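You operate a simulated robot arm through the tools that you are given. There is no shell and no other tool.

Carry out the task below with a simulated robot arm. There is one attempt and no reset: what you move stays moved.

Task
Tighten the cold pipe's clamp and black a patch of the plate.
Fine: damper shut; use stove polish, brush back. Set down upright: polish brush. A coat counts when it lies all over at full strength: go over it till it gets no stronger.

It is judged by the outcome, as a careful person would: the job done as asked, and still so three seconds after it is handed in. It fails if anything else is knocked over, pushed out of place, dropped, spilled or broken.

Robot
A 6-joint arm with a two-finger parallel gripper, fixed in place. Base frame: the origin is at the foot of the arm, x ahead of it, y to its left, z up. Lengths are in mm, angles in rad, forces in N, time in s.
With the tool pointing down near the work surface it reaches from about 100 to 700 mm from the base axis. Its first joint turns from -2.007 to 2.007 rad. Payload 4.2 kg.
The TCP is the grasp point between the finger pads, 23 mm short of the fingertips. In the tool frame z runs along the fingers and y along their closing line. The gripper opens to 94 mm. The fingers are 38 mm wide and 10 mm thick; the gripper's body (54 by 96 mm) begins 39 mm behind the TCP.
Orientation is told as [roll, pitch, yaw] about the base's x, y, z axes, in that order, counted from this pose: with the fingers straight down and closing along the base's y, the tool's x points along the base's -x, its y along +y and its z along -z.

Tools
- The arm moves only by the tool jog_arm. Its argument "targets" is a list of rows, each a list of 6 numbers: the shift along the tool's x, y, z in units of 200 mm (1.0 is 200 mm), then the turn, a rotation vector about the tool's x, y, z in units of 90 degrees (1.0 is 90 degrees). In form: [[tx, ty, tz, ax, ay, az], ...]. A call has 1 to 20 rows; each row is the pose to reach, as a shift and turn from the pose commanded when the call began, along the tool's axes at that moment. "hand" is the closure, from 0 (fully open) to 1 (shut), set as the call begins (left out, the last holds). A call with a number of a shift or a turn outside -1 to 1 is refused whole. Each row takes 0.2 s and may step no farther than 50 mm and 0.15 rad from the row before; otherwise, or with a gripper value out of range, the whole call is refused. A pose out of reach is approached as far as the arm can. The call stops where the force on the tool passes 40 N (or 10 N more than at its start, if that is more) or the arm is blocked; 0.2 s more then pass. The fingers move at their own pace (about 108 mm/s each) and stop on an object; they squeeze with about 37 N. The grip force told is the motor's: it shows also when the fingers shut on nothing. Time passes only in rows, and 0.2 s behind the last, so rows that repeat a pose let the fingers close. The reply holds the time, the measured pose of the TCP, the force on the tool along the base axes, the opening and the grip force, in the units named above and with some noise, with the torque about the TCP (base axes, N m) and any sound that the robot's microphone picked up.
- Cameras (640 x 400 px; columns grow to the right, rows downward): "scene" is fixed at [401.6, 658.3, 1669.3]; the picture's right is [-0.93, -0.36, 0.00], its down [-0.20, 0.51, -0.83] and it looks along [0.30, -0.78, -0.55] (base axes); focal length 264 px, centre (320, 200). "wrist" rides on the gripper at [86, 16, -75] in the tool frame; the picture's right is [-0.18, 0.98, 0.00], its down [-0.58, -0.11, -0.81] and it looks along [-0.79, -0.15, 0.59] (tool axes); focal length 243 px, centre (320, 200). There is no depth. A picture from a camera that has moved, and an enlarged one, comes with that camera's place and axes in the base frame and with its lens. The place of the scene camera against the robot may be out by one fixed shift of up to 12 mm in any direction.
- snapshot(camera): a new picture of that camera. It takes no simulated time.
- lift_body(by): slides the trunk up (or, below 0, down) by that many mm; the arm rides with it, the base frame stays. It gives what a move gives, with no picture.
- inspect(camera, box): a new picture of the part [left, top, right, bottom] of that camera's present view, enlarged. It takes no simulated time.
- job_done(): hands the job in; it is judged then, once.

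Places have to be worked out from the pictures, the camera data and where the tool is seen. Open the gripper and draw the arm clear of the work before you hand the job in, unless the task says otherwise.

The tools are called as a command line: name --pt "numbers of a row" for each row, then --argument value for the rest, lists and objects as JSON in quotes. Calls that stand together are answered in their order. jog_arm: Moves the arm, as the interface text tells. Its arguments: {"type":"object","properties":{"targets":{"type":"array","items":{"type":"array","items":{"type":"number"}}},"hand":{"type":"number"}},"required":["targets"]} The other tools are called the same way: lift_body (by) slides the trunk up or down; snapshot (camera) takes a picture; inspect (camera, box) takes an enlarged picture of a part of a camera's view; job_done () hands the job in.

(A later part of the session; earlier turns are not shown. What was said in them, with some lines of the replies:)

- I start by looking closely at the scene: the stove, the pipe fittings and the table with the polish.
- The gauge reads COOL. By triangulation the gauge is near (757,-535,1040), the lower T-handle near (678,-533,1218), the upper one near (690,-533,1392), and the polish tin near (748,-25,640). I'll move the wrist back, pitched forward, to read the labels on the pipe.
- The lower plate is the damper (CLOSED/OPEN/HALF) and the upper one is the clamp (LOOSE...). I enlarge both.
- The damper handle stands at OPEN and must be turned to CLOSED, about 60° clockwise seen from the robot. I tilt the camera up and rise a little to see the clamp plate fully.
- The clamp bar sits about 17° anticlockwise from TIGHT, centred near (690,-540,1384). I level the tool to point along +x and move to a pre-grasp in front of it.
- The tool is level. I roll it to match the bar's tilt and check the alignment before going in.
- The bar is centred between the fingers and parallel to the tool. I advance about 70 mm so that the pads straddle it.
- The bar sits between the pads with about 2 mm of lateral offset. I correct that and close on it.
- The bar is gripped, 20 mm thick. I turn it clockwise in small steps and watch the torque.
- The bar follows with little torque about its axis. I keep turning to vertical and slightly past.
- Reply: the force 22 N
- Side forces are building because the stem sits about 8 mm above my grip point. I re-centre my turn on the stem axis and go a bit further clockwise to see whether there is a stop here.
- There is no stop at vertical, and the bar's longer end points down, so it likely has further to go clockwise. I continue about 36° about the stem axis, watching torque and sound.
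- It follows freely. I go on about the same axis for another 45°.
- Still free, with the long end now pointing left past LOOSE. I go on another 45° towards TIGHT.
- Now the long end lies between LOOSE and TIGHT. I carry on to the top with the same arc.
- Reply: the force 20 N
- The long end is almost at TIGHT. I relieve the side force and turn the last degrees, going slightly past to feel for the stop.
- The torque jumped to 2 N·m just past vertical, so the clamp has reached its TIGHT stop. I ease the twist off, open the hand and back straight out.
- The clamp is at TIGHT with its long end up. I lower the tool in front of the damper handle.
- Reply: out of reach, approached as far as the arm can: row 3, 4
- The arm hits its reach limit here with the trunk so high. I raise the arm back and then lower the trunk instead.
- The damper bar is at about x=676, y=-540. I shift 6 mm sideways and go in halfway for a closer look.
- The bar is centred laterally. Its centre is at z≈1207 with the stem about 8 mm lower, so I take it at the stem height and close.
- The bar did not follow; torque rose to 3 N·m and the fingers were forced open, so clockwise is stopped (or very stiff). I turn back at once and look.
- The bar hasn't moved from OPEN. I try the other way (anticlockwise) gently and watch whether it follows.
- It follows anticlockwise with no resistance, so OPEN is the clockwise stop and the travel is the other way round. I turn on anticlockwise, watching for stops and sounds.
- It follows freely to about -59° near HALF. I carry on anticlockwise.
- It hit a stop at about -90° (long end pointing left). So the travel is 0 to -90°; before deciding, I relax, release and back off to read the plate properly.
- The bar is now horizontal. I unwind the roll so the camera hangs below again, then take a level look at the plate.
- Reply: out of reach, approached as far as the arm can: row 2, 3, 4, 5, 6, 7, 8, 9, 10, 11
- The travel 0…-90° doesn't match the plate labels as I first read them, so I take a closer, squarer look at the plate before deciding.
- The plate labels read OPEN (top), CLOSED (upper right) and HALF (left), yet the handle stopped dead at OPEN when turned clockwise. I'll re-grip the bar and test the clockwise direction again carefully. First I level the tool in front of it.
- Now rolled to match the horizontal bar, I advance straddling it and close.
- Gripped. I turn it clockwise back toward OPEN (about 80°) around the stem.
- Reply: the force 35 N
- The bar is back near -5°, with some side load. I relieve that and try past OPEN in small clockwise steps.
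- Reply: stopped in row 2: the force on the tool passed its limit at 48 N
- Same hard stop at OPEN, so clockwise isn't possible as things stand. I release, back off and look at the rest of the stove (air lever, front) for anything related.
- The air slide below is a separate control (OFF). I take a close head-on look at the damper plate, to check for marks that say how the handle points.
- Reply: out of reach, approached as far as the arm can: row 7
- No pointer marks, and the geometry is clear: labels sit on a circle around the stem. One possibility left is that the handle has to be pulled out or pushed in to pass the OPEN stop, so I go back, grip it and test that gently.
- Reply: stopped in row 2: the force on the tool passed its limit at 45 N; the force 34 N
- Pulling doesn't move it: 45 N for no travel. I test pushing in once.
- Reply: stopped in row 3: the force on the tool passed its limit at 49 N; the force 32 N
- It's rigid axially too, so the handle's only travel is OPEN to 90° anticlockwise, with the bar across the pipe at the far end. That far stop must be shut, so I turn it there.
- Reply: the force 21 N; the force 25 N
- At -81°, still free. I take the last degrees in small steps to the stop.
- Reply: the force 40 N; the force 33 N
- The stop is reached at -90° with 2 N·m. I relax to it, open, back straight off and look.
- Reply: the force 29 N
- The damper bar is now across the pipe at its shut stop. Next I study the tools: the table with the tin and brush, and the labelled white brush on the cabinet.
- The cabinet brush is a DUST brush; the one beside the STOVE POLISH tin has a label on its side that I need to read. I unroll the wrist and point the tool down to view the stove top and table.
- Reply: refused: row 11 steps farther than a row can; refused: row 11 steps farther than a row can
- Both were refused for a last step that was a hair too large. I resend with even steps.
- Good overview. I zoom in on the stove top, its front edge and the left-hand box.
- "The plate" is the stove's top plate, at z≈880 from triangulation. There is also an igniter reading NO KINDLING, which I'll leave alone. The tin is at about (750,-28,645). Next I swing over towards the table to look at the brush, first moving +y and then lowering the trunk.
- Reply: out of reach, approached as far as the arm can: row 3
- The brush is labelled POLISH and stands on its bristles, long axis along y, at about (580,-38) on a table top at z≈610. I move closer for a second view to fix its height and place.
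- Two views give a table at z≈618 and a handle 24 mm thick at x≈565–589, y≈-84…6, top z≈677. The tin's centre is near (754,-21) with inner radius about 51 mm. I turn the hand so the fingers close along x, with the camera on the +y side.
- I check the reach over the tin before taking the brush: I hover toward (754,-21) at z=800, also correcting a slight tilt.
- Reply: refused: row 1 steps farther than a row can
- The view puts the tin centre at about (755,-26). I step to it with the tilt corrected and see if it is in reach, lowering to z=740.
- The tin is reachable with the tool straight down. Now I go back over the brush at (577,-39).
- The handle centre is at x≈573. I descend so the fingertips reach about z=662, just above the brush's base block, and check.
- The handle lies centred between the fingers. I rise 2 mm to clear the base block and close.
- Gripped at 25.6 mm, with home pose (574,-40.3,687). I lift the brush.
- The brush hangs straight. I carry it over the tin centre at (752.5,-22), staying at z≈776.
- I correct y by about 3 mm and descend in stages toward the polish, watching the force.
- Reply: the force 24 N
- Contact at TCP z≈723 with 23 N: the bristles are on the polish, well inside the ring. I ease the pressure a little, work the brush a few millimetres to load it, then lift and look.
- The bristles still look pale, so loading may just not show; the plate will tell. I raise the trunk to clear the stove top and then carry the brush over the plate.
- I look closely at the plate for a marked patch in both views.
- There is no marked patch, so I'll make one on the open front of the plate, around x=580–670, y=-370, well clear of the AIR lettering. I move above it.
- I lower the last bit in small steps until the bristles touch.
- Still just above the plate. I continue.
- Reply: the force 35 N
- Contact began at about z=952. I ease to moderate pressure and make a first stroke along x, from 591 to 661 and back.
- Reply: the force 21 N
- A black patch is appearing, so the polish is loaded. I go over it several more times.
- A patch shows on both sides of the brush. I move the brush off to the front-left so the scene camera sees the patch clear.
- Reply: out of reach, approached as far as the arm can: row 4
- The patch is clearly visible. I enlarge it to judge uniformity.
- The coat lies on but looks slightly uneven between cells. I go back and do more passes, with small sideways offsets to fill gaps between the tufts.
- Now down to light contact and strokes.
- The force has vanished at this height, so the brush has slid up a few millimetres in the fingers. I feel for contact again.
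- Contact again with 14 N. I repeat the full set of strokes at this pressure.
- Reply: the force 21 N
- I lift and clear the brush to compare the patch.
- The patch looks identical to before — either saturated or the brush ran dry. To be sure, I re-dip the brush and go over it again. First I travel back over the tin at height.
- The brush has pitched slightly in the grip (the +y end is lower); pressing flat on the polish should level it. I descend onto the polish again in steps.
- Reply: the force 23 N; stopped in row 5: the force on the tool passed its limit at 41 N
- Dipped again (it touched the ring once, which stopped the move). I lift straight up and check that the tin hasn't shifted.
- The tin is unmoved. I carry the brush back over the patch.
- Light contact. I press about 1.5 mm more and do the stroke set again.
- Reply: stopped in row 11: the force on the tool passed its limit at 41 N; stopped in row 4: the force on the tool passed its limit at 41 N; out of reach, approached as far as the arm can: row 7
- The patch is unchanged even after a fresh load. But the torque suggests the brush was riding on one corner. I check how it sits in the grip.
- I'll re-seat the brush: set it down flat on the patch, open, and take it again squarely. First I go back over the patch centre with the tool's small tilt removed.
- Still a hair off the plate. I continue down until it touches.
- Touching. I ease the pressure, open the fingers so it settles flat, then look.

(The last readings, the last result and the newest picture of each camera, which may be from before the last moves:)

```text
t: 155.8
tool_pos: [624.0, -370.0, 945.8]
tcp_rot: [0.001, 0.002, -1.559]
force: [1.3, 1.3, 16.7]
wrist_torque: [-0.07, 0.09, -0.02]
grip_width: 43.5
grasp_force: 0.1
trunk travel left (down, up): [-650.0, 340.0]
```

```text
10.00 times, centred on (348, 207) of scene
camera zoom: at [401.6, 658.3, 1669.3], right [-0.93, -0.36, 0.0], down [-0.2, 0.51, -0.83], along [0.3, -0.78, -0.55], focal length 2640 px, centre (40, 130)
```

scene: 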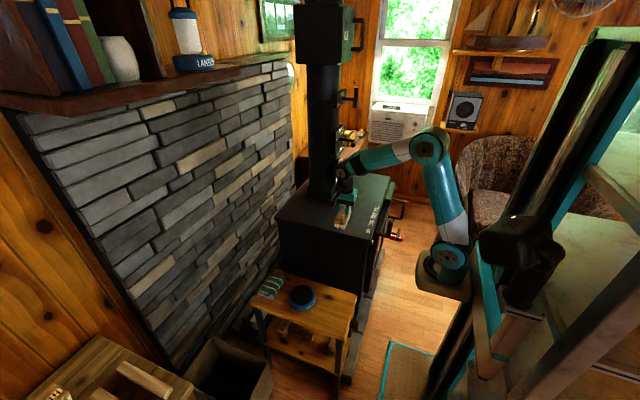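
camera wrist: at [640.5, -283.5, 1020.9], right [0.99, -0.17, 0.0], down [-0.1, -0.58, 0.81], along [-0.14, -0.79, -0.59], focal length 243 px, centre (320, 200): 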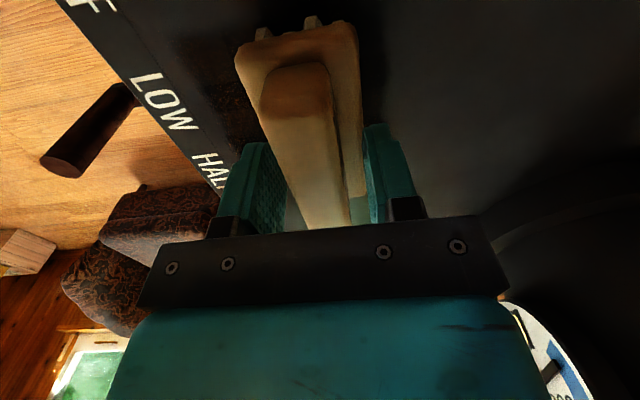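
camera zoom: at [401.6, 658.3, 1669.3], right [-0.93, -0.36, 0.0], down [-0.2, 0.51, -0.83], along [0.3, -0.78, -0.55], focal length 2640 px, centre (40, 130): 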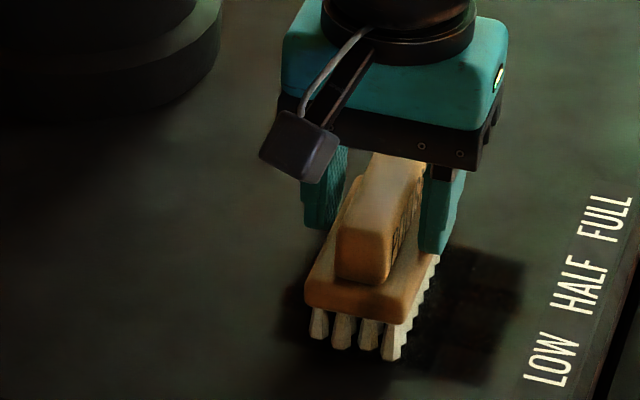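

With the fingers open the 17 N remains, so the fingertips rest on the base block. I rise 3 mm to free it and re-grip the handle squarely.

jog_arm --pt "0 0 -0.008 0 0 0" --pt "0 0 -0.018 0 0 0"

jog_arm --pt "0 0 0 0 0 0" --pt "0 0 0 0 0 0" --pt "0 0 0 0 0 0" --hand 1

snapshot --camera "wrist"

```text
t: 156.4
tool_pos: [623.5, -369.7, 948.9]
tcp_rot: [-0.001, 0.004, -1.559]
force: [0.9, 0.5, 1.3]
wrist_torque: [0.0, -0.01, 0.0]
grip_width: 46.9
grasp_force: 0.0
trunk travel left (down, up): [-650.0, 340.0]
```

```text
t: 157.2
tool_pos: [625.8, -369.2, 948.4]
tcp_rot: [-0.001, 0.002, -1.558]
force: [0.1, -0.1, -0.6]
wrist_torque: [-0.03, -0.01, -0.01]
grip_width: 25.5
grasp_force: 37.5
trunk travel left (down, up): [-650.0, 340.0]
```

```text
taken
camera wrist: at [640.6, -283.9, 1024.0], right [0.99, -0.17, 0.0], down [-0.1, -0.58, 0.8], along [-0.14, -0.79, -0.59], focal length 243 px, centre (320, 200)
```

wrist: 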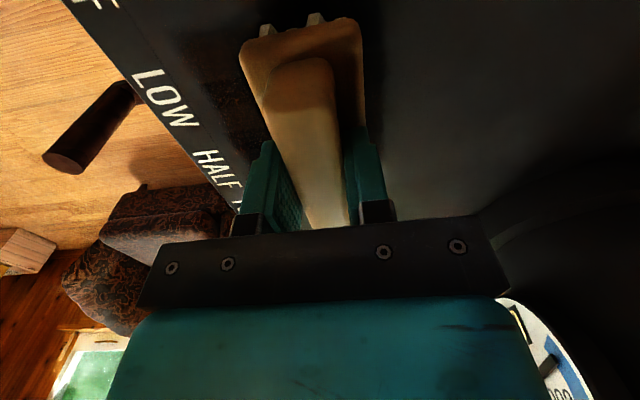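

Squarely gripped again and flat on the plate. I stroke with light pressure over the same area.

jog_arm --pt "0 0 0.007 0 0 0" --pt "0 0.06 0.007 0 0 0" --pt "0 0.12 0.007 0 0 0" --pt "0 0.17 0.007 0 0 0" --pt "0 0.1 0.007 0 0 0" --pt "0 0.03 0.007 0 0 0" --pt "0 -0.04 0.007 0 0 0" --pt "0 -0.11 0.007 0 0 0" --pt "0 -0.17 0.007 0 0 0"

jog_arm --pt "-0.025 0 0 0 0 0" --pt "-0.025 0.07 0 0 0 0" --pt "-0.025 0.14 0 0 0 0" --pt "-0.025 0.21 0 0 0 0" --pt "-0.025 0.28 0 0 0 0" --pt "-0.025 0.34 0 0 0 0" --pt "0.025 0.34 0 0 0 0" --pt "0.025 0.28 0 0 0 0" --pt "0.025 0.21 0 0 0 0" --pt "0.025 0.14 0 0 0 0" --pt "0.025 0.07 0 0 0 0" --pt "0.025 0 0 0 0 0"

```text
t: 159.2
tool_pos: [591.5, -369.1, 948.3]
tcp_rot: [0.002, 0.002, -1.557]
force: [3.9, 1.0, 13.4]
wrist_torque: [0.25, -0.08, -0.11]
grip_width: 25.3
grasp_force: 37.4
trunk travel left (down, up): [-650.0, 340.0]
```

```text
t: 161.8
tool_pos: [588.7, -366.1, 947.9]
tcp_rot: [0.004, 0.0, -1.557]
force: [8.7, 0.1, 24.8]
wrist_torque: [0.01, -0.18, -0.05]
grip_width: 25.4
grasp_force: 37.3
trunk travel left (down, up): [-650.0, 340.0]
```

Good flat contact (13–25 N, little torque). One more full set.

jog_arm --pt "-0.025 0 -0.004 0 0 0" --pt "-0.025 0.07 -0.004 0 0 0" --pt "-0.025 0.14 -0.004 0 0 0" --pt "-0.025 0.21 -0.004 0 0 0" --pt "-0.025 0.28 -0.004 0 0 0" --pt "-0.025 0.34 -0.004 0 0 0" --pt "-0.05 0.34 -0.004 0 0 0" --pt "-0.05 0.28 -0.004 0 0 0" --pt "-0.05 0.21 -0.004 0 0 0" --pt "-0.05 0.14 -0.004 0 0 0" --pt "-0.05 0.07 -0.004 0 0 0" --pt "-0.05 0 -0.004 0 0 0" --pt "0 0 -0.004 0 0 0" --pt "0 0.07 -0.004 0 0 0" --pt "0 0.14 -0.004 0 0 0" --pt "0 0.21 -0.004 0 0 0" --pt "0 0.28 -0.004 0 0 0" --pt "0 0.34 -0.004 0 0 0"

jog_arm --pt "0 0 -0.15 0 0 0" --pt "0.1 0 -0.3 0 0 0" --pt "0.3 -0.1 -0.35 0 0 0" --pt "0.5 -0.25 -0.35 0 0 0" --pt "0.65 -0.42 -0.35 0 0 0" --pt "0.8 -0.6 -0.35 0 0 0" --pt "0.9 -0.8 -0.35 0 0 0" --pt "0.95 -1.0 -0.35 0 0 0"

inspect --camera "scene" --box '[338, 205, 370, 228]'

snapshot --camera "wrist"

```text
t: 165.6
tool_pos: [660.6, -364.5, 948.2]
tcp_rot: [0.002, 0.004, -1.557]
force: [-5.3, 0.2, 13.9]
wrist_torque: [0.02, 0.24, 0.05]
grip_width: 25.5
grasp_force: 37.2
trunk travel left (down, up): [-650.0, 340.0]
```

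```text
t: 167.4
tool_pos: [457.8, -175.5, 1018.4]
tcp_rot: [0.003, 0.002, -1.558]
force: [1.1, -0.2, -1.9]
wrist_torque: [0.02, 0.02, 0.05]
grip_width: 25.2
grasp_force: 36.7
trunk travel left (down, up): [-650.0, 340.0]
```

```text
16.00 times, centred on (354, 216) of scene
camera zoom: at [401.6, 658.3, 1669.3], right [-0.93, -0.36, 0.0], down [-0.2, 0.51, -0.83], along [0.3, -0.78, -0.55], focal length 4224 px, centre (-224, -64)
```

zoom: 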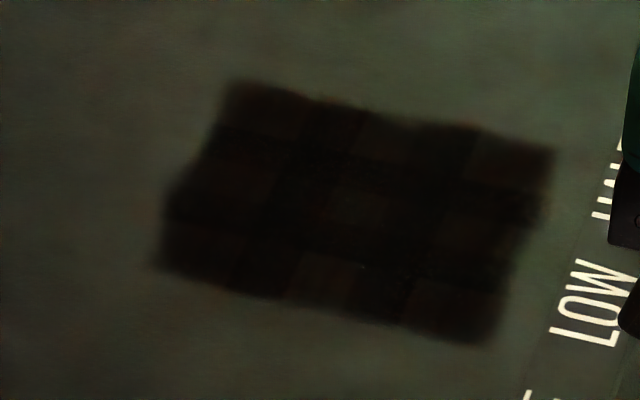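

```text
taken
camera wrist: at [474.3, -90.9, 1094.3], right [0.99, -0.17, 0.0], down [-0.1, -0.58, 0.81], along [-0.14, -0.79, -0.59], focal length 243 px, centre (320, 200)
```

wrist: 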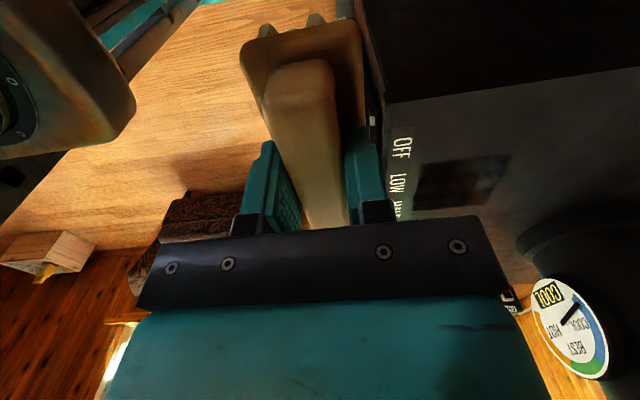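

The patch is now unchanged after a freshly loaded, flat, firm set: full strength all over. I take the brush home, back to (574,-40) over the table.

jog_arm --pt "0.15 0.12 0 0 0 0" --pt "0.3 0.25 0 0 0 0" --pt "0.45 0.38 0 0 0 0" --pt "0.6 0.5 0 0 0 0" --pt "0.676 0.58 0 0 0 0"

lift_body --by -280

snapshot --camera "wrist"

inspect --camera "scene" --box '[290, 250, 386, 310]'

```text
t: 168.6
tool_pos: [572.9, -37.9, 1018.7]
tcp_rot: [0.001, 0.001, -1.556]
force: [-0.3, 0.5, -1.1]
wrist_torque: [0.0, -0.03, -0.01]
grip_width: 25.1
grasp_force: 37.0
trunk travel left (down, up): [-650.0, 340.0]
```

```text
t: 171.4
tool_pos: [571.2, -39.5, 737.7]
tcp_rot: [0.001, 0.003, -1.559]
force: [0.2, 0.1, 0.0]
wrist_torque: [-0.03, 0.01, -0.03]
grip_width: 25.9
grasp_force: 36.9
trunk travel left (down, up): [-370.0, 620.0]
```

```text
taken
camera wrist: at [588.5, 46.7, 813.1], right [0.99, -0.17, 0.0], down [-0.1, -0.58, 0.81], along [-0.14, -0.79, -0.59], focal length 243 px, centre (320, 200)
```

wrist: 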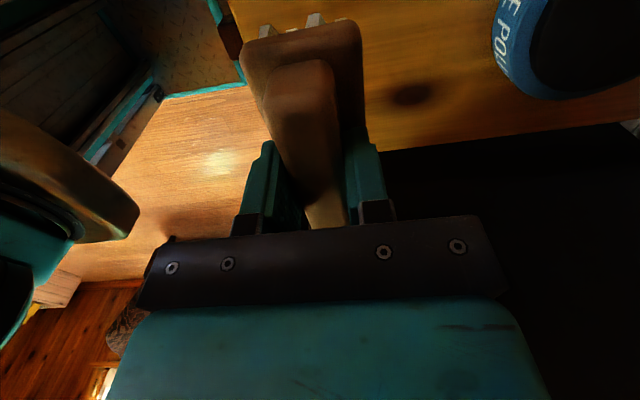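

```text
6.67 times, centred on (338, 280) of scene
camera zoom: at [401.6, 658.3, 1669.3], right [-0.93, -0.36, 0.0], down [-0.2, 0.51, -0.83], along [0.3, -0.78, -0.55], focal length 1760 px, centre (200, -333)
```

zoom: 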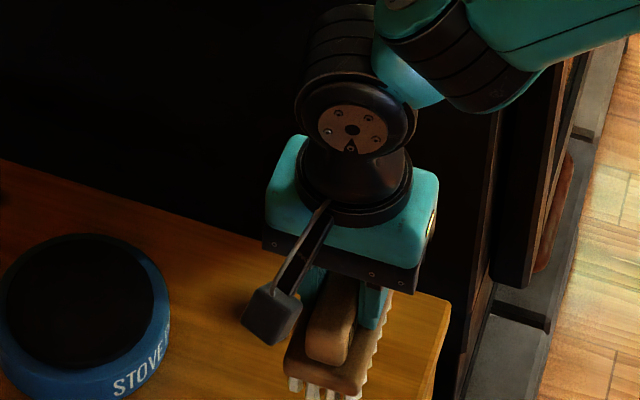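

I align to the home spot and lower it in small steps until it rests on the table (expected about z=683).

jog_arm --pt "-0.003 0.009 0.12 0 0 0" --pt "-0.003 0.009 0.22 0 0 0"

jog_arm --pt "0 0 0.015 0 0 0" --pt "0 0 0.03 0 0 0"

jog_arm --pt "0 0 0.005 0 0 0" --pt "0 0 0.01 0 0 0"

```text
t: 172.0
tool_pos: [574.2, -40.4, 693.8]
tcp_rot: [0.002, 0.003, -1.559]
force: [0.0, -0.8, -1.4]
wrist_torque: [-0.01, 0.01, 0.0]
grip_width: 25.5
grasp_force: 37.1
trunk travel left (down, up): [-370.0, 620.0]
```

```text
t: 172.6
tool_pos: [575.4, -39.6, 688.9]
tcp_rot: [0.0, 0.003, -1.558]
force: [0.3, -0.4, -1.1]
wrist_torque: [0.01, 0.01, 0.0]
grip_width: 25.5
grasp_force: 37.2
trunk travel left (down, up): [-370.0, 620.0]
```

```text
t: 173.2
tool_pos: [574.5, -40.0, 685.2]
tcp_rot: [-0.001, 0.003, -1.558]
force: [-0.4, 0.0, -1.5]
wrist_torque: [0.02, -0.02, 0.02]
grip_width: 25.4
grasp_force: 37.3
trunk travel left (down, up): [-370.0, 620.0]
```

jog_arm --pt "0 0 0.006 0 0 0" --pt "0 0 0.011 0 0 0"

inspect --camera "scene" --box '[308, 272, 372, 312]'

```text
t: 173.8
tool_pos: [574.5, -39.7, 682.7]
tcp_rot: [0.002, 0.003, -1.558]
force: [0.1, 0.0, -1.6]
wrist_torque: [-0.01, 0.0, 0.03]
grip_width: 25.7
grasp_force: 37.8
trunk travel left (down, up): [-370.0, 620.0]
```

```text
10.00 times, centred on (340, 292) of scene
camera zoom: at [401.6, 658.3, 1669.3], right [-0.93, -0.36, 0.0], down [-0.2, 0.51, -0.83], along [0.3, -0.78, -0.55], focal length 2640 px, centre (120, -720)
```

zoom: 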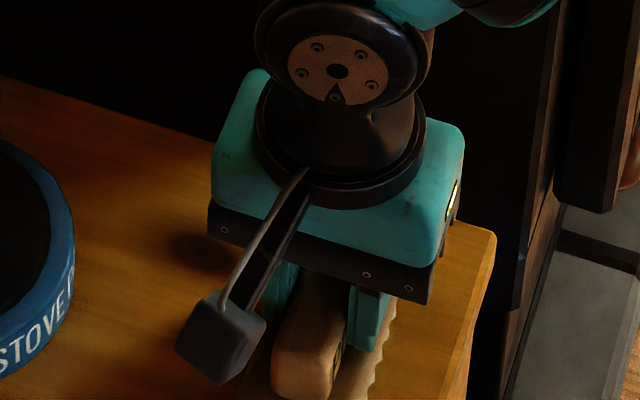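

No contact yet; I continue in 1 mm steps.

jog_arm --pt "0 0 0.005 0 0 0" --pt "0 0 0.009 0 0 0"

jog_arm --pt "0 0 0.003 0 0 0" --pt "0 0 0.006 0 0 0"

```text
t: 174.4
tool_pos: [573.7, -40.6, 682.0]
tcp_rot: [0.003, 0.001, -1.558]
force: [-2.5, -1.9, 19.0]
wrist_torque: [-0.18, 0.33, 0.04]
grip_width: 25.6
grasp_force: 37.1
trunk travel left (down, up): [-370.0, 620.0]
```

```text
t: 175.0
tool_pos: [574.3, -39.8, 681.9]
tcp_rot: [0.003, 0.003, -1.559]
force: [-4.6, -1.6, 34.8]
wrist_torque: [-0.02, 0.23, -0.02]
grip_width: 26.0
grasp_force: 37.1
trunk travel left (down, up): [-370.0, 620.0]
```

It rests on the table at z≈682. I ease the pressure and open the hand.

jog_arm --pt "0 0 -0.006 0 0 0" --pt "0 0 -0.01 0 0 0"

jog_arm --pt "0 0 0 0 0 0" --pt "0 0 0 0 0 0" --pt "0 0 0 0 0 0" --pt "0 0 0 0 0 0" --hand 0

jog_arm --pt "0 0 -0.1 0 0 0" --pt "0 0 -0.3 0 0 0" --pt "0 0 -0.5 0 0 0" --pt "0 0 -0.7 0 0 0"

snapshot --camera "wrist"

inspect --camera "scene" --box '[280, 275, 360, 325]'

```text
t: 175.6
tool_pos: [575.2, -39.7, 681.2]
tcp_rot: [-0.002, 0.002, -1.559]
force: [4.2, -2.1, 8.5]
wrist_torque: [0.3, -0.29, -0.16]
grip_width: 25.3
grasp_force: 37.1
trunk travel left (down, up): [-370.0, 620.0]
```

```text
t: 176.6
tool_pos: [574.4, -39.5, 682.5]
tcp_rot: [-0.001, 0.001, -1.558]
force: [0.1, -0.2, 0.3]
wrist_torque: [0.01, 0.06, 0.0]
grip_width: 94.1
grasp_force: 0.0
trunk travel left (down, up): [-370.0, 620.0]
```

```text
t: 177.6
tool_pos: [574.3, -40.0, 823.6]
tcp_rot: [0.0, 0.003, -1.559]
force: [-1.4, -0.1, -0.3]
wrist_torque: [0.01, 0.0, -0.03]
grip_width: 93.7
grasp_force: 0.1
trunk travel left (down, up): [-370.0, 620.0]
```

```text
taken
camera wrist: at [590.5, 45.9, 898.0], right [0.99, -0.17, 0.0], down [-0.1, -0.58, 0.81], along [-0.14, -0.79, -0.59], focal length 243 px, centre (320, 200)
```

wrist: 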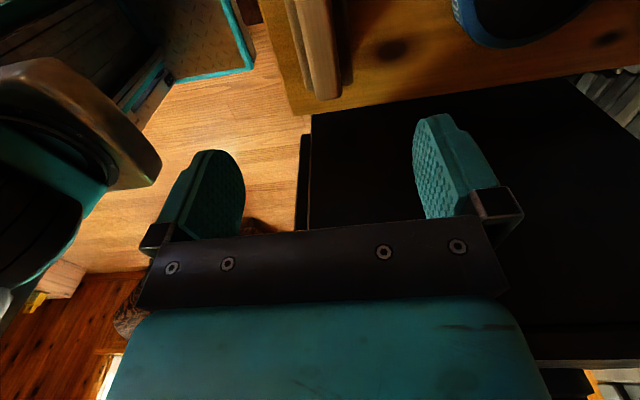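

```text
8.00 times, centred on (320, 300) of scene
camera zoom: at [401.6, 658.3, 1669.3], right [-0.93, -0.36, 0.0], down [-0.2, 0.51, -0.83], along [0.3, -0.78, -0.55], focal length 2112 px, centre (320, -600)
```

zoom: 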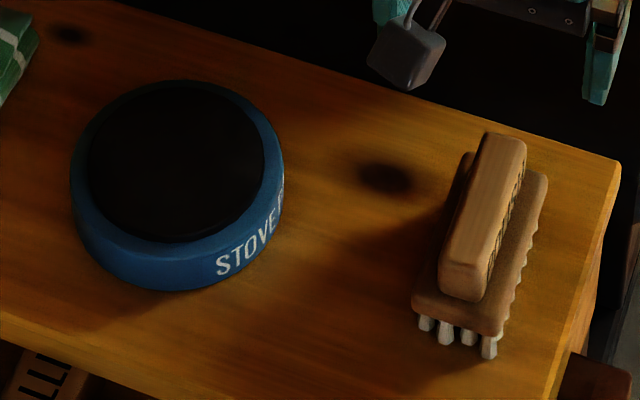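

The brush is back upright in its place and the tin is untouched. I recheck the clamp and damper handles now that the arm is out of the way.

inspect --camera "scene" --box '[328, 85, 376, 115]'

inspect --camera "scene" --box '[324, 122, 372, 158]'

inspect --camera "scene" --box '[290, 0, 370, 50]'

inspect --camera "scene" --box '[320, 135, 368, 195]'

```text
13.33 times, centred on (352, 100) of scene
camera zoom: at [401.6, 658.3, 1669.3], right [-0.93, -0.36, 0.0], down [-0.2, 0.51, -0.83], along [0.3, -0.78, -0.55], focal length 3520 px, centre (-107, 1533)
```

zoom: 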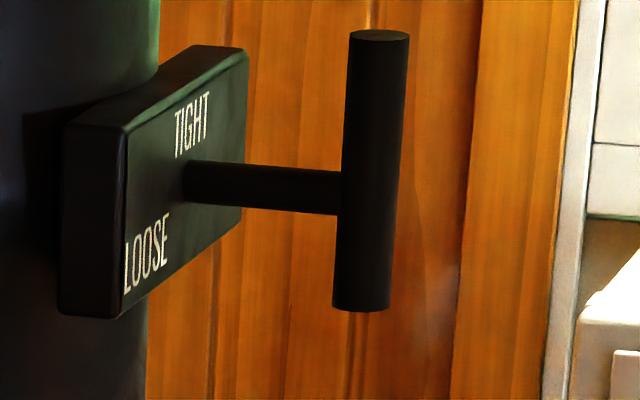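

```text
11.11 times, centred on (348, 140) of scene
camera zoom: at [401.6, 658.3, 1669.3], right [-0.93, -0.36, 0.0], down [-0.2, 0.51, -0.83], along [0.3, -0.78, -0.55], focal length 2933 px, centre (9, 867)
```

zoom: 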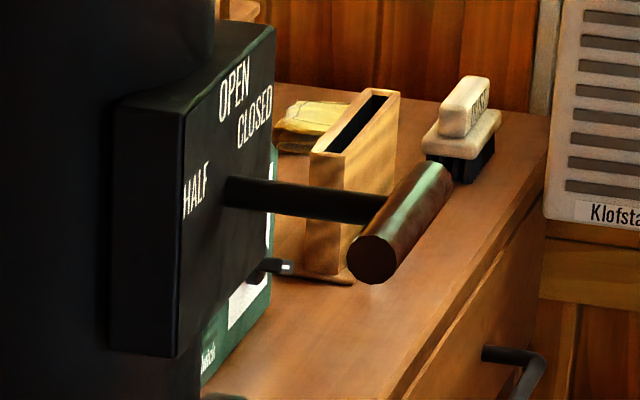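

```text
8.00 times, centred on (330, 25) of scene
camera zoom: at [401.6, 658.3, 1669.3], right [-0.93, -0.36, 0.0], down [-0.2, 0.51, -0.83], along [0.3, -0.78, -0.55], focal length 2112 px, centre (240, 1600)
```

zoom: 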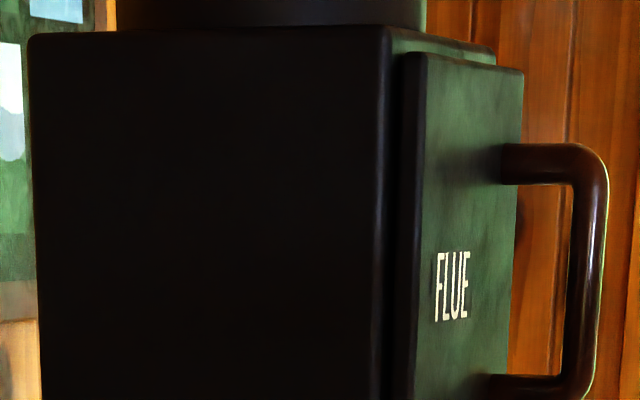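

```text
6.67 times, centred on (344, 165) of scene
camera zoom: at [401.6, 658.3, 1669.3], right [-0.93, -0.36, 0.0], down [-0.2, 0.51, -0.83], along [0.3, -0.78, -0.55], focal length 1760 px, centre (160, 433)
```

zoom: 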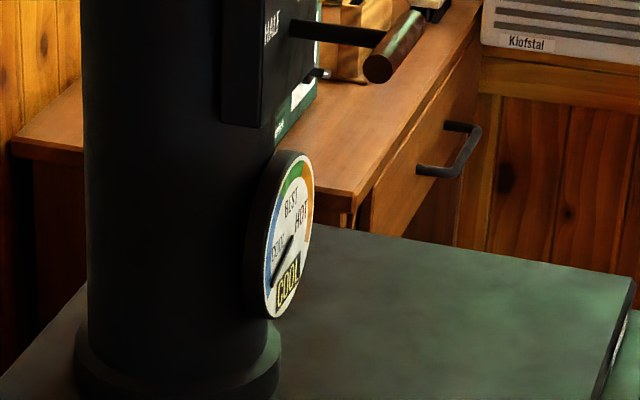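

Clamp: long end at TIGHT. Damper: bar across the pipe at its far stop. I draw the arm back clear of table and stove and take a last look at everything.

jog_arm --pt "0 -0.15 -0.15 0 0 0" --pt "0 -0.35 -0.25 0 0 0" --pt "0 -0.55 -0.25 0 0 0" --pt "0 -0.75 -0.25 0 0 0"

snapshot --camera "scene"

inspect --camera "scene" --box '[230, 180, 400, 330]'

inspect --camera "scene" --box '[338, 205, 370, 228]'

```text
t: 178.6
tool_pos: [455.0, -39.8, 872.0]
tcp_rot: [-0.001, 0.002, -1.558]
force: [-0.7, 0.8, 0.1]
wrist_torque: [0.02, -0.01, -0.01]
grip_width: 94.1
grasp_force: 0.0
out of reach, approached as far as the arm can: row 4
trunk travel left (down, up): [-370.0, 620.0]
```

```text
taken
```

scene: 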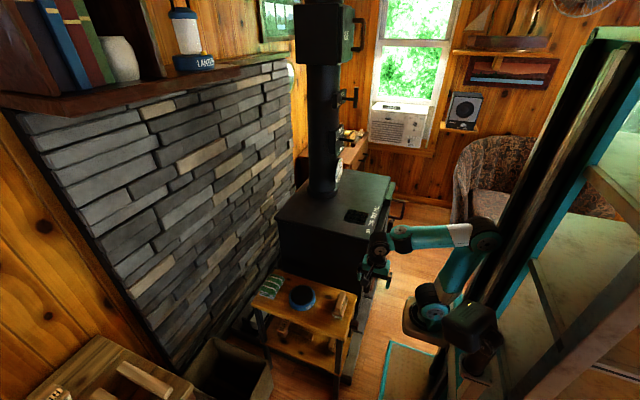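

```text
2.67 times, centred on (315, 255) of scene
camera zoom: at [401.6, 658.3, 1669.3], right [-0.93, -0.36, 0.0], down [-0.2, 0.51, -0.83], along [0.3, -0.78, -0.55], focal length 704 px, centre (333, 53)
```

zoom: 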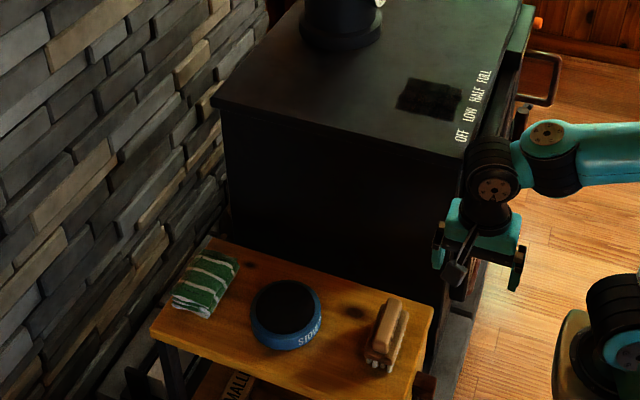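

```text
16.00 times, centred on (354, 216) of scene
camera zoom: at [401.6, 658.3, 1669.3], right [-0.93, -0.36, 0.0], down [-0.2, 0.51, -0.83], along [0.3, -0.78, -0.55], focal length 4224 px, centre (-224, -64)
```

zoom: 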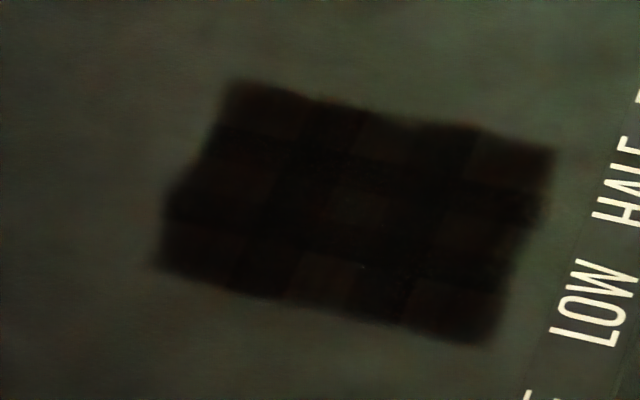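

The patch is black and even, the brush stands upright in its place, the tin and cloth are undisturbed, and the clamp is tight. The damper handle is across the pipe at its far stop, which I take as shut. The hand is open and clear, so I hand the job in.

job_done

```text
The job is handed in.
```

I've handed the job in. The clamp and the blacking are done, but I'm not sure the damper counts as shut.

- **Clamp:** I turned it clockwise to its stop. The long end of the handle points at TIGHT, and the torque rose to about 2 N·m there.
- **Damper:** The handle now lies straight across the pipe at its far stop. It only moves between OPEN and 90° anticlockwise, and it would not turn past OPEN toward the CLOSED label, even under about 3 N·m. Pulling and pushing it did nothing either. I took the far stop as shut, but the long end of the handle there points nearer to HALF than CLOSED.
- **Blacking:** I used the stove polish to coat a patch about 100 by 100 mm on the front of the stove top. There was no marked patch, so I chose the spot, clear of the AIR lettering. After a second dip and more firm strokes it got no darker. A few cells still look faintly lighter, but they did not change either.
- **Brush:** It is back upright on the table, within about 4 mm of where it stood. During the work I set it down flat on the patch once to get a better grip.
- **Everything else:** The tin, cloth and other items look undisturbed. The brush touched the tin's rim once, but the tin did not move. The gripper is open and clear.
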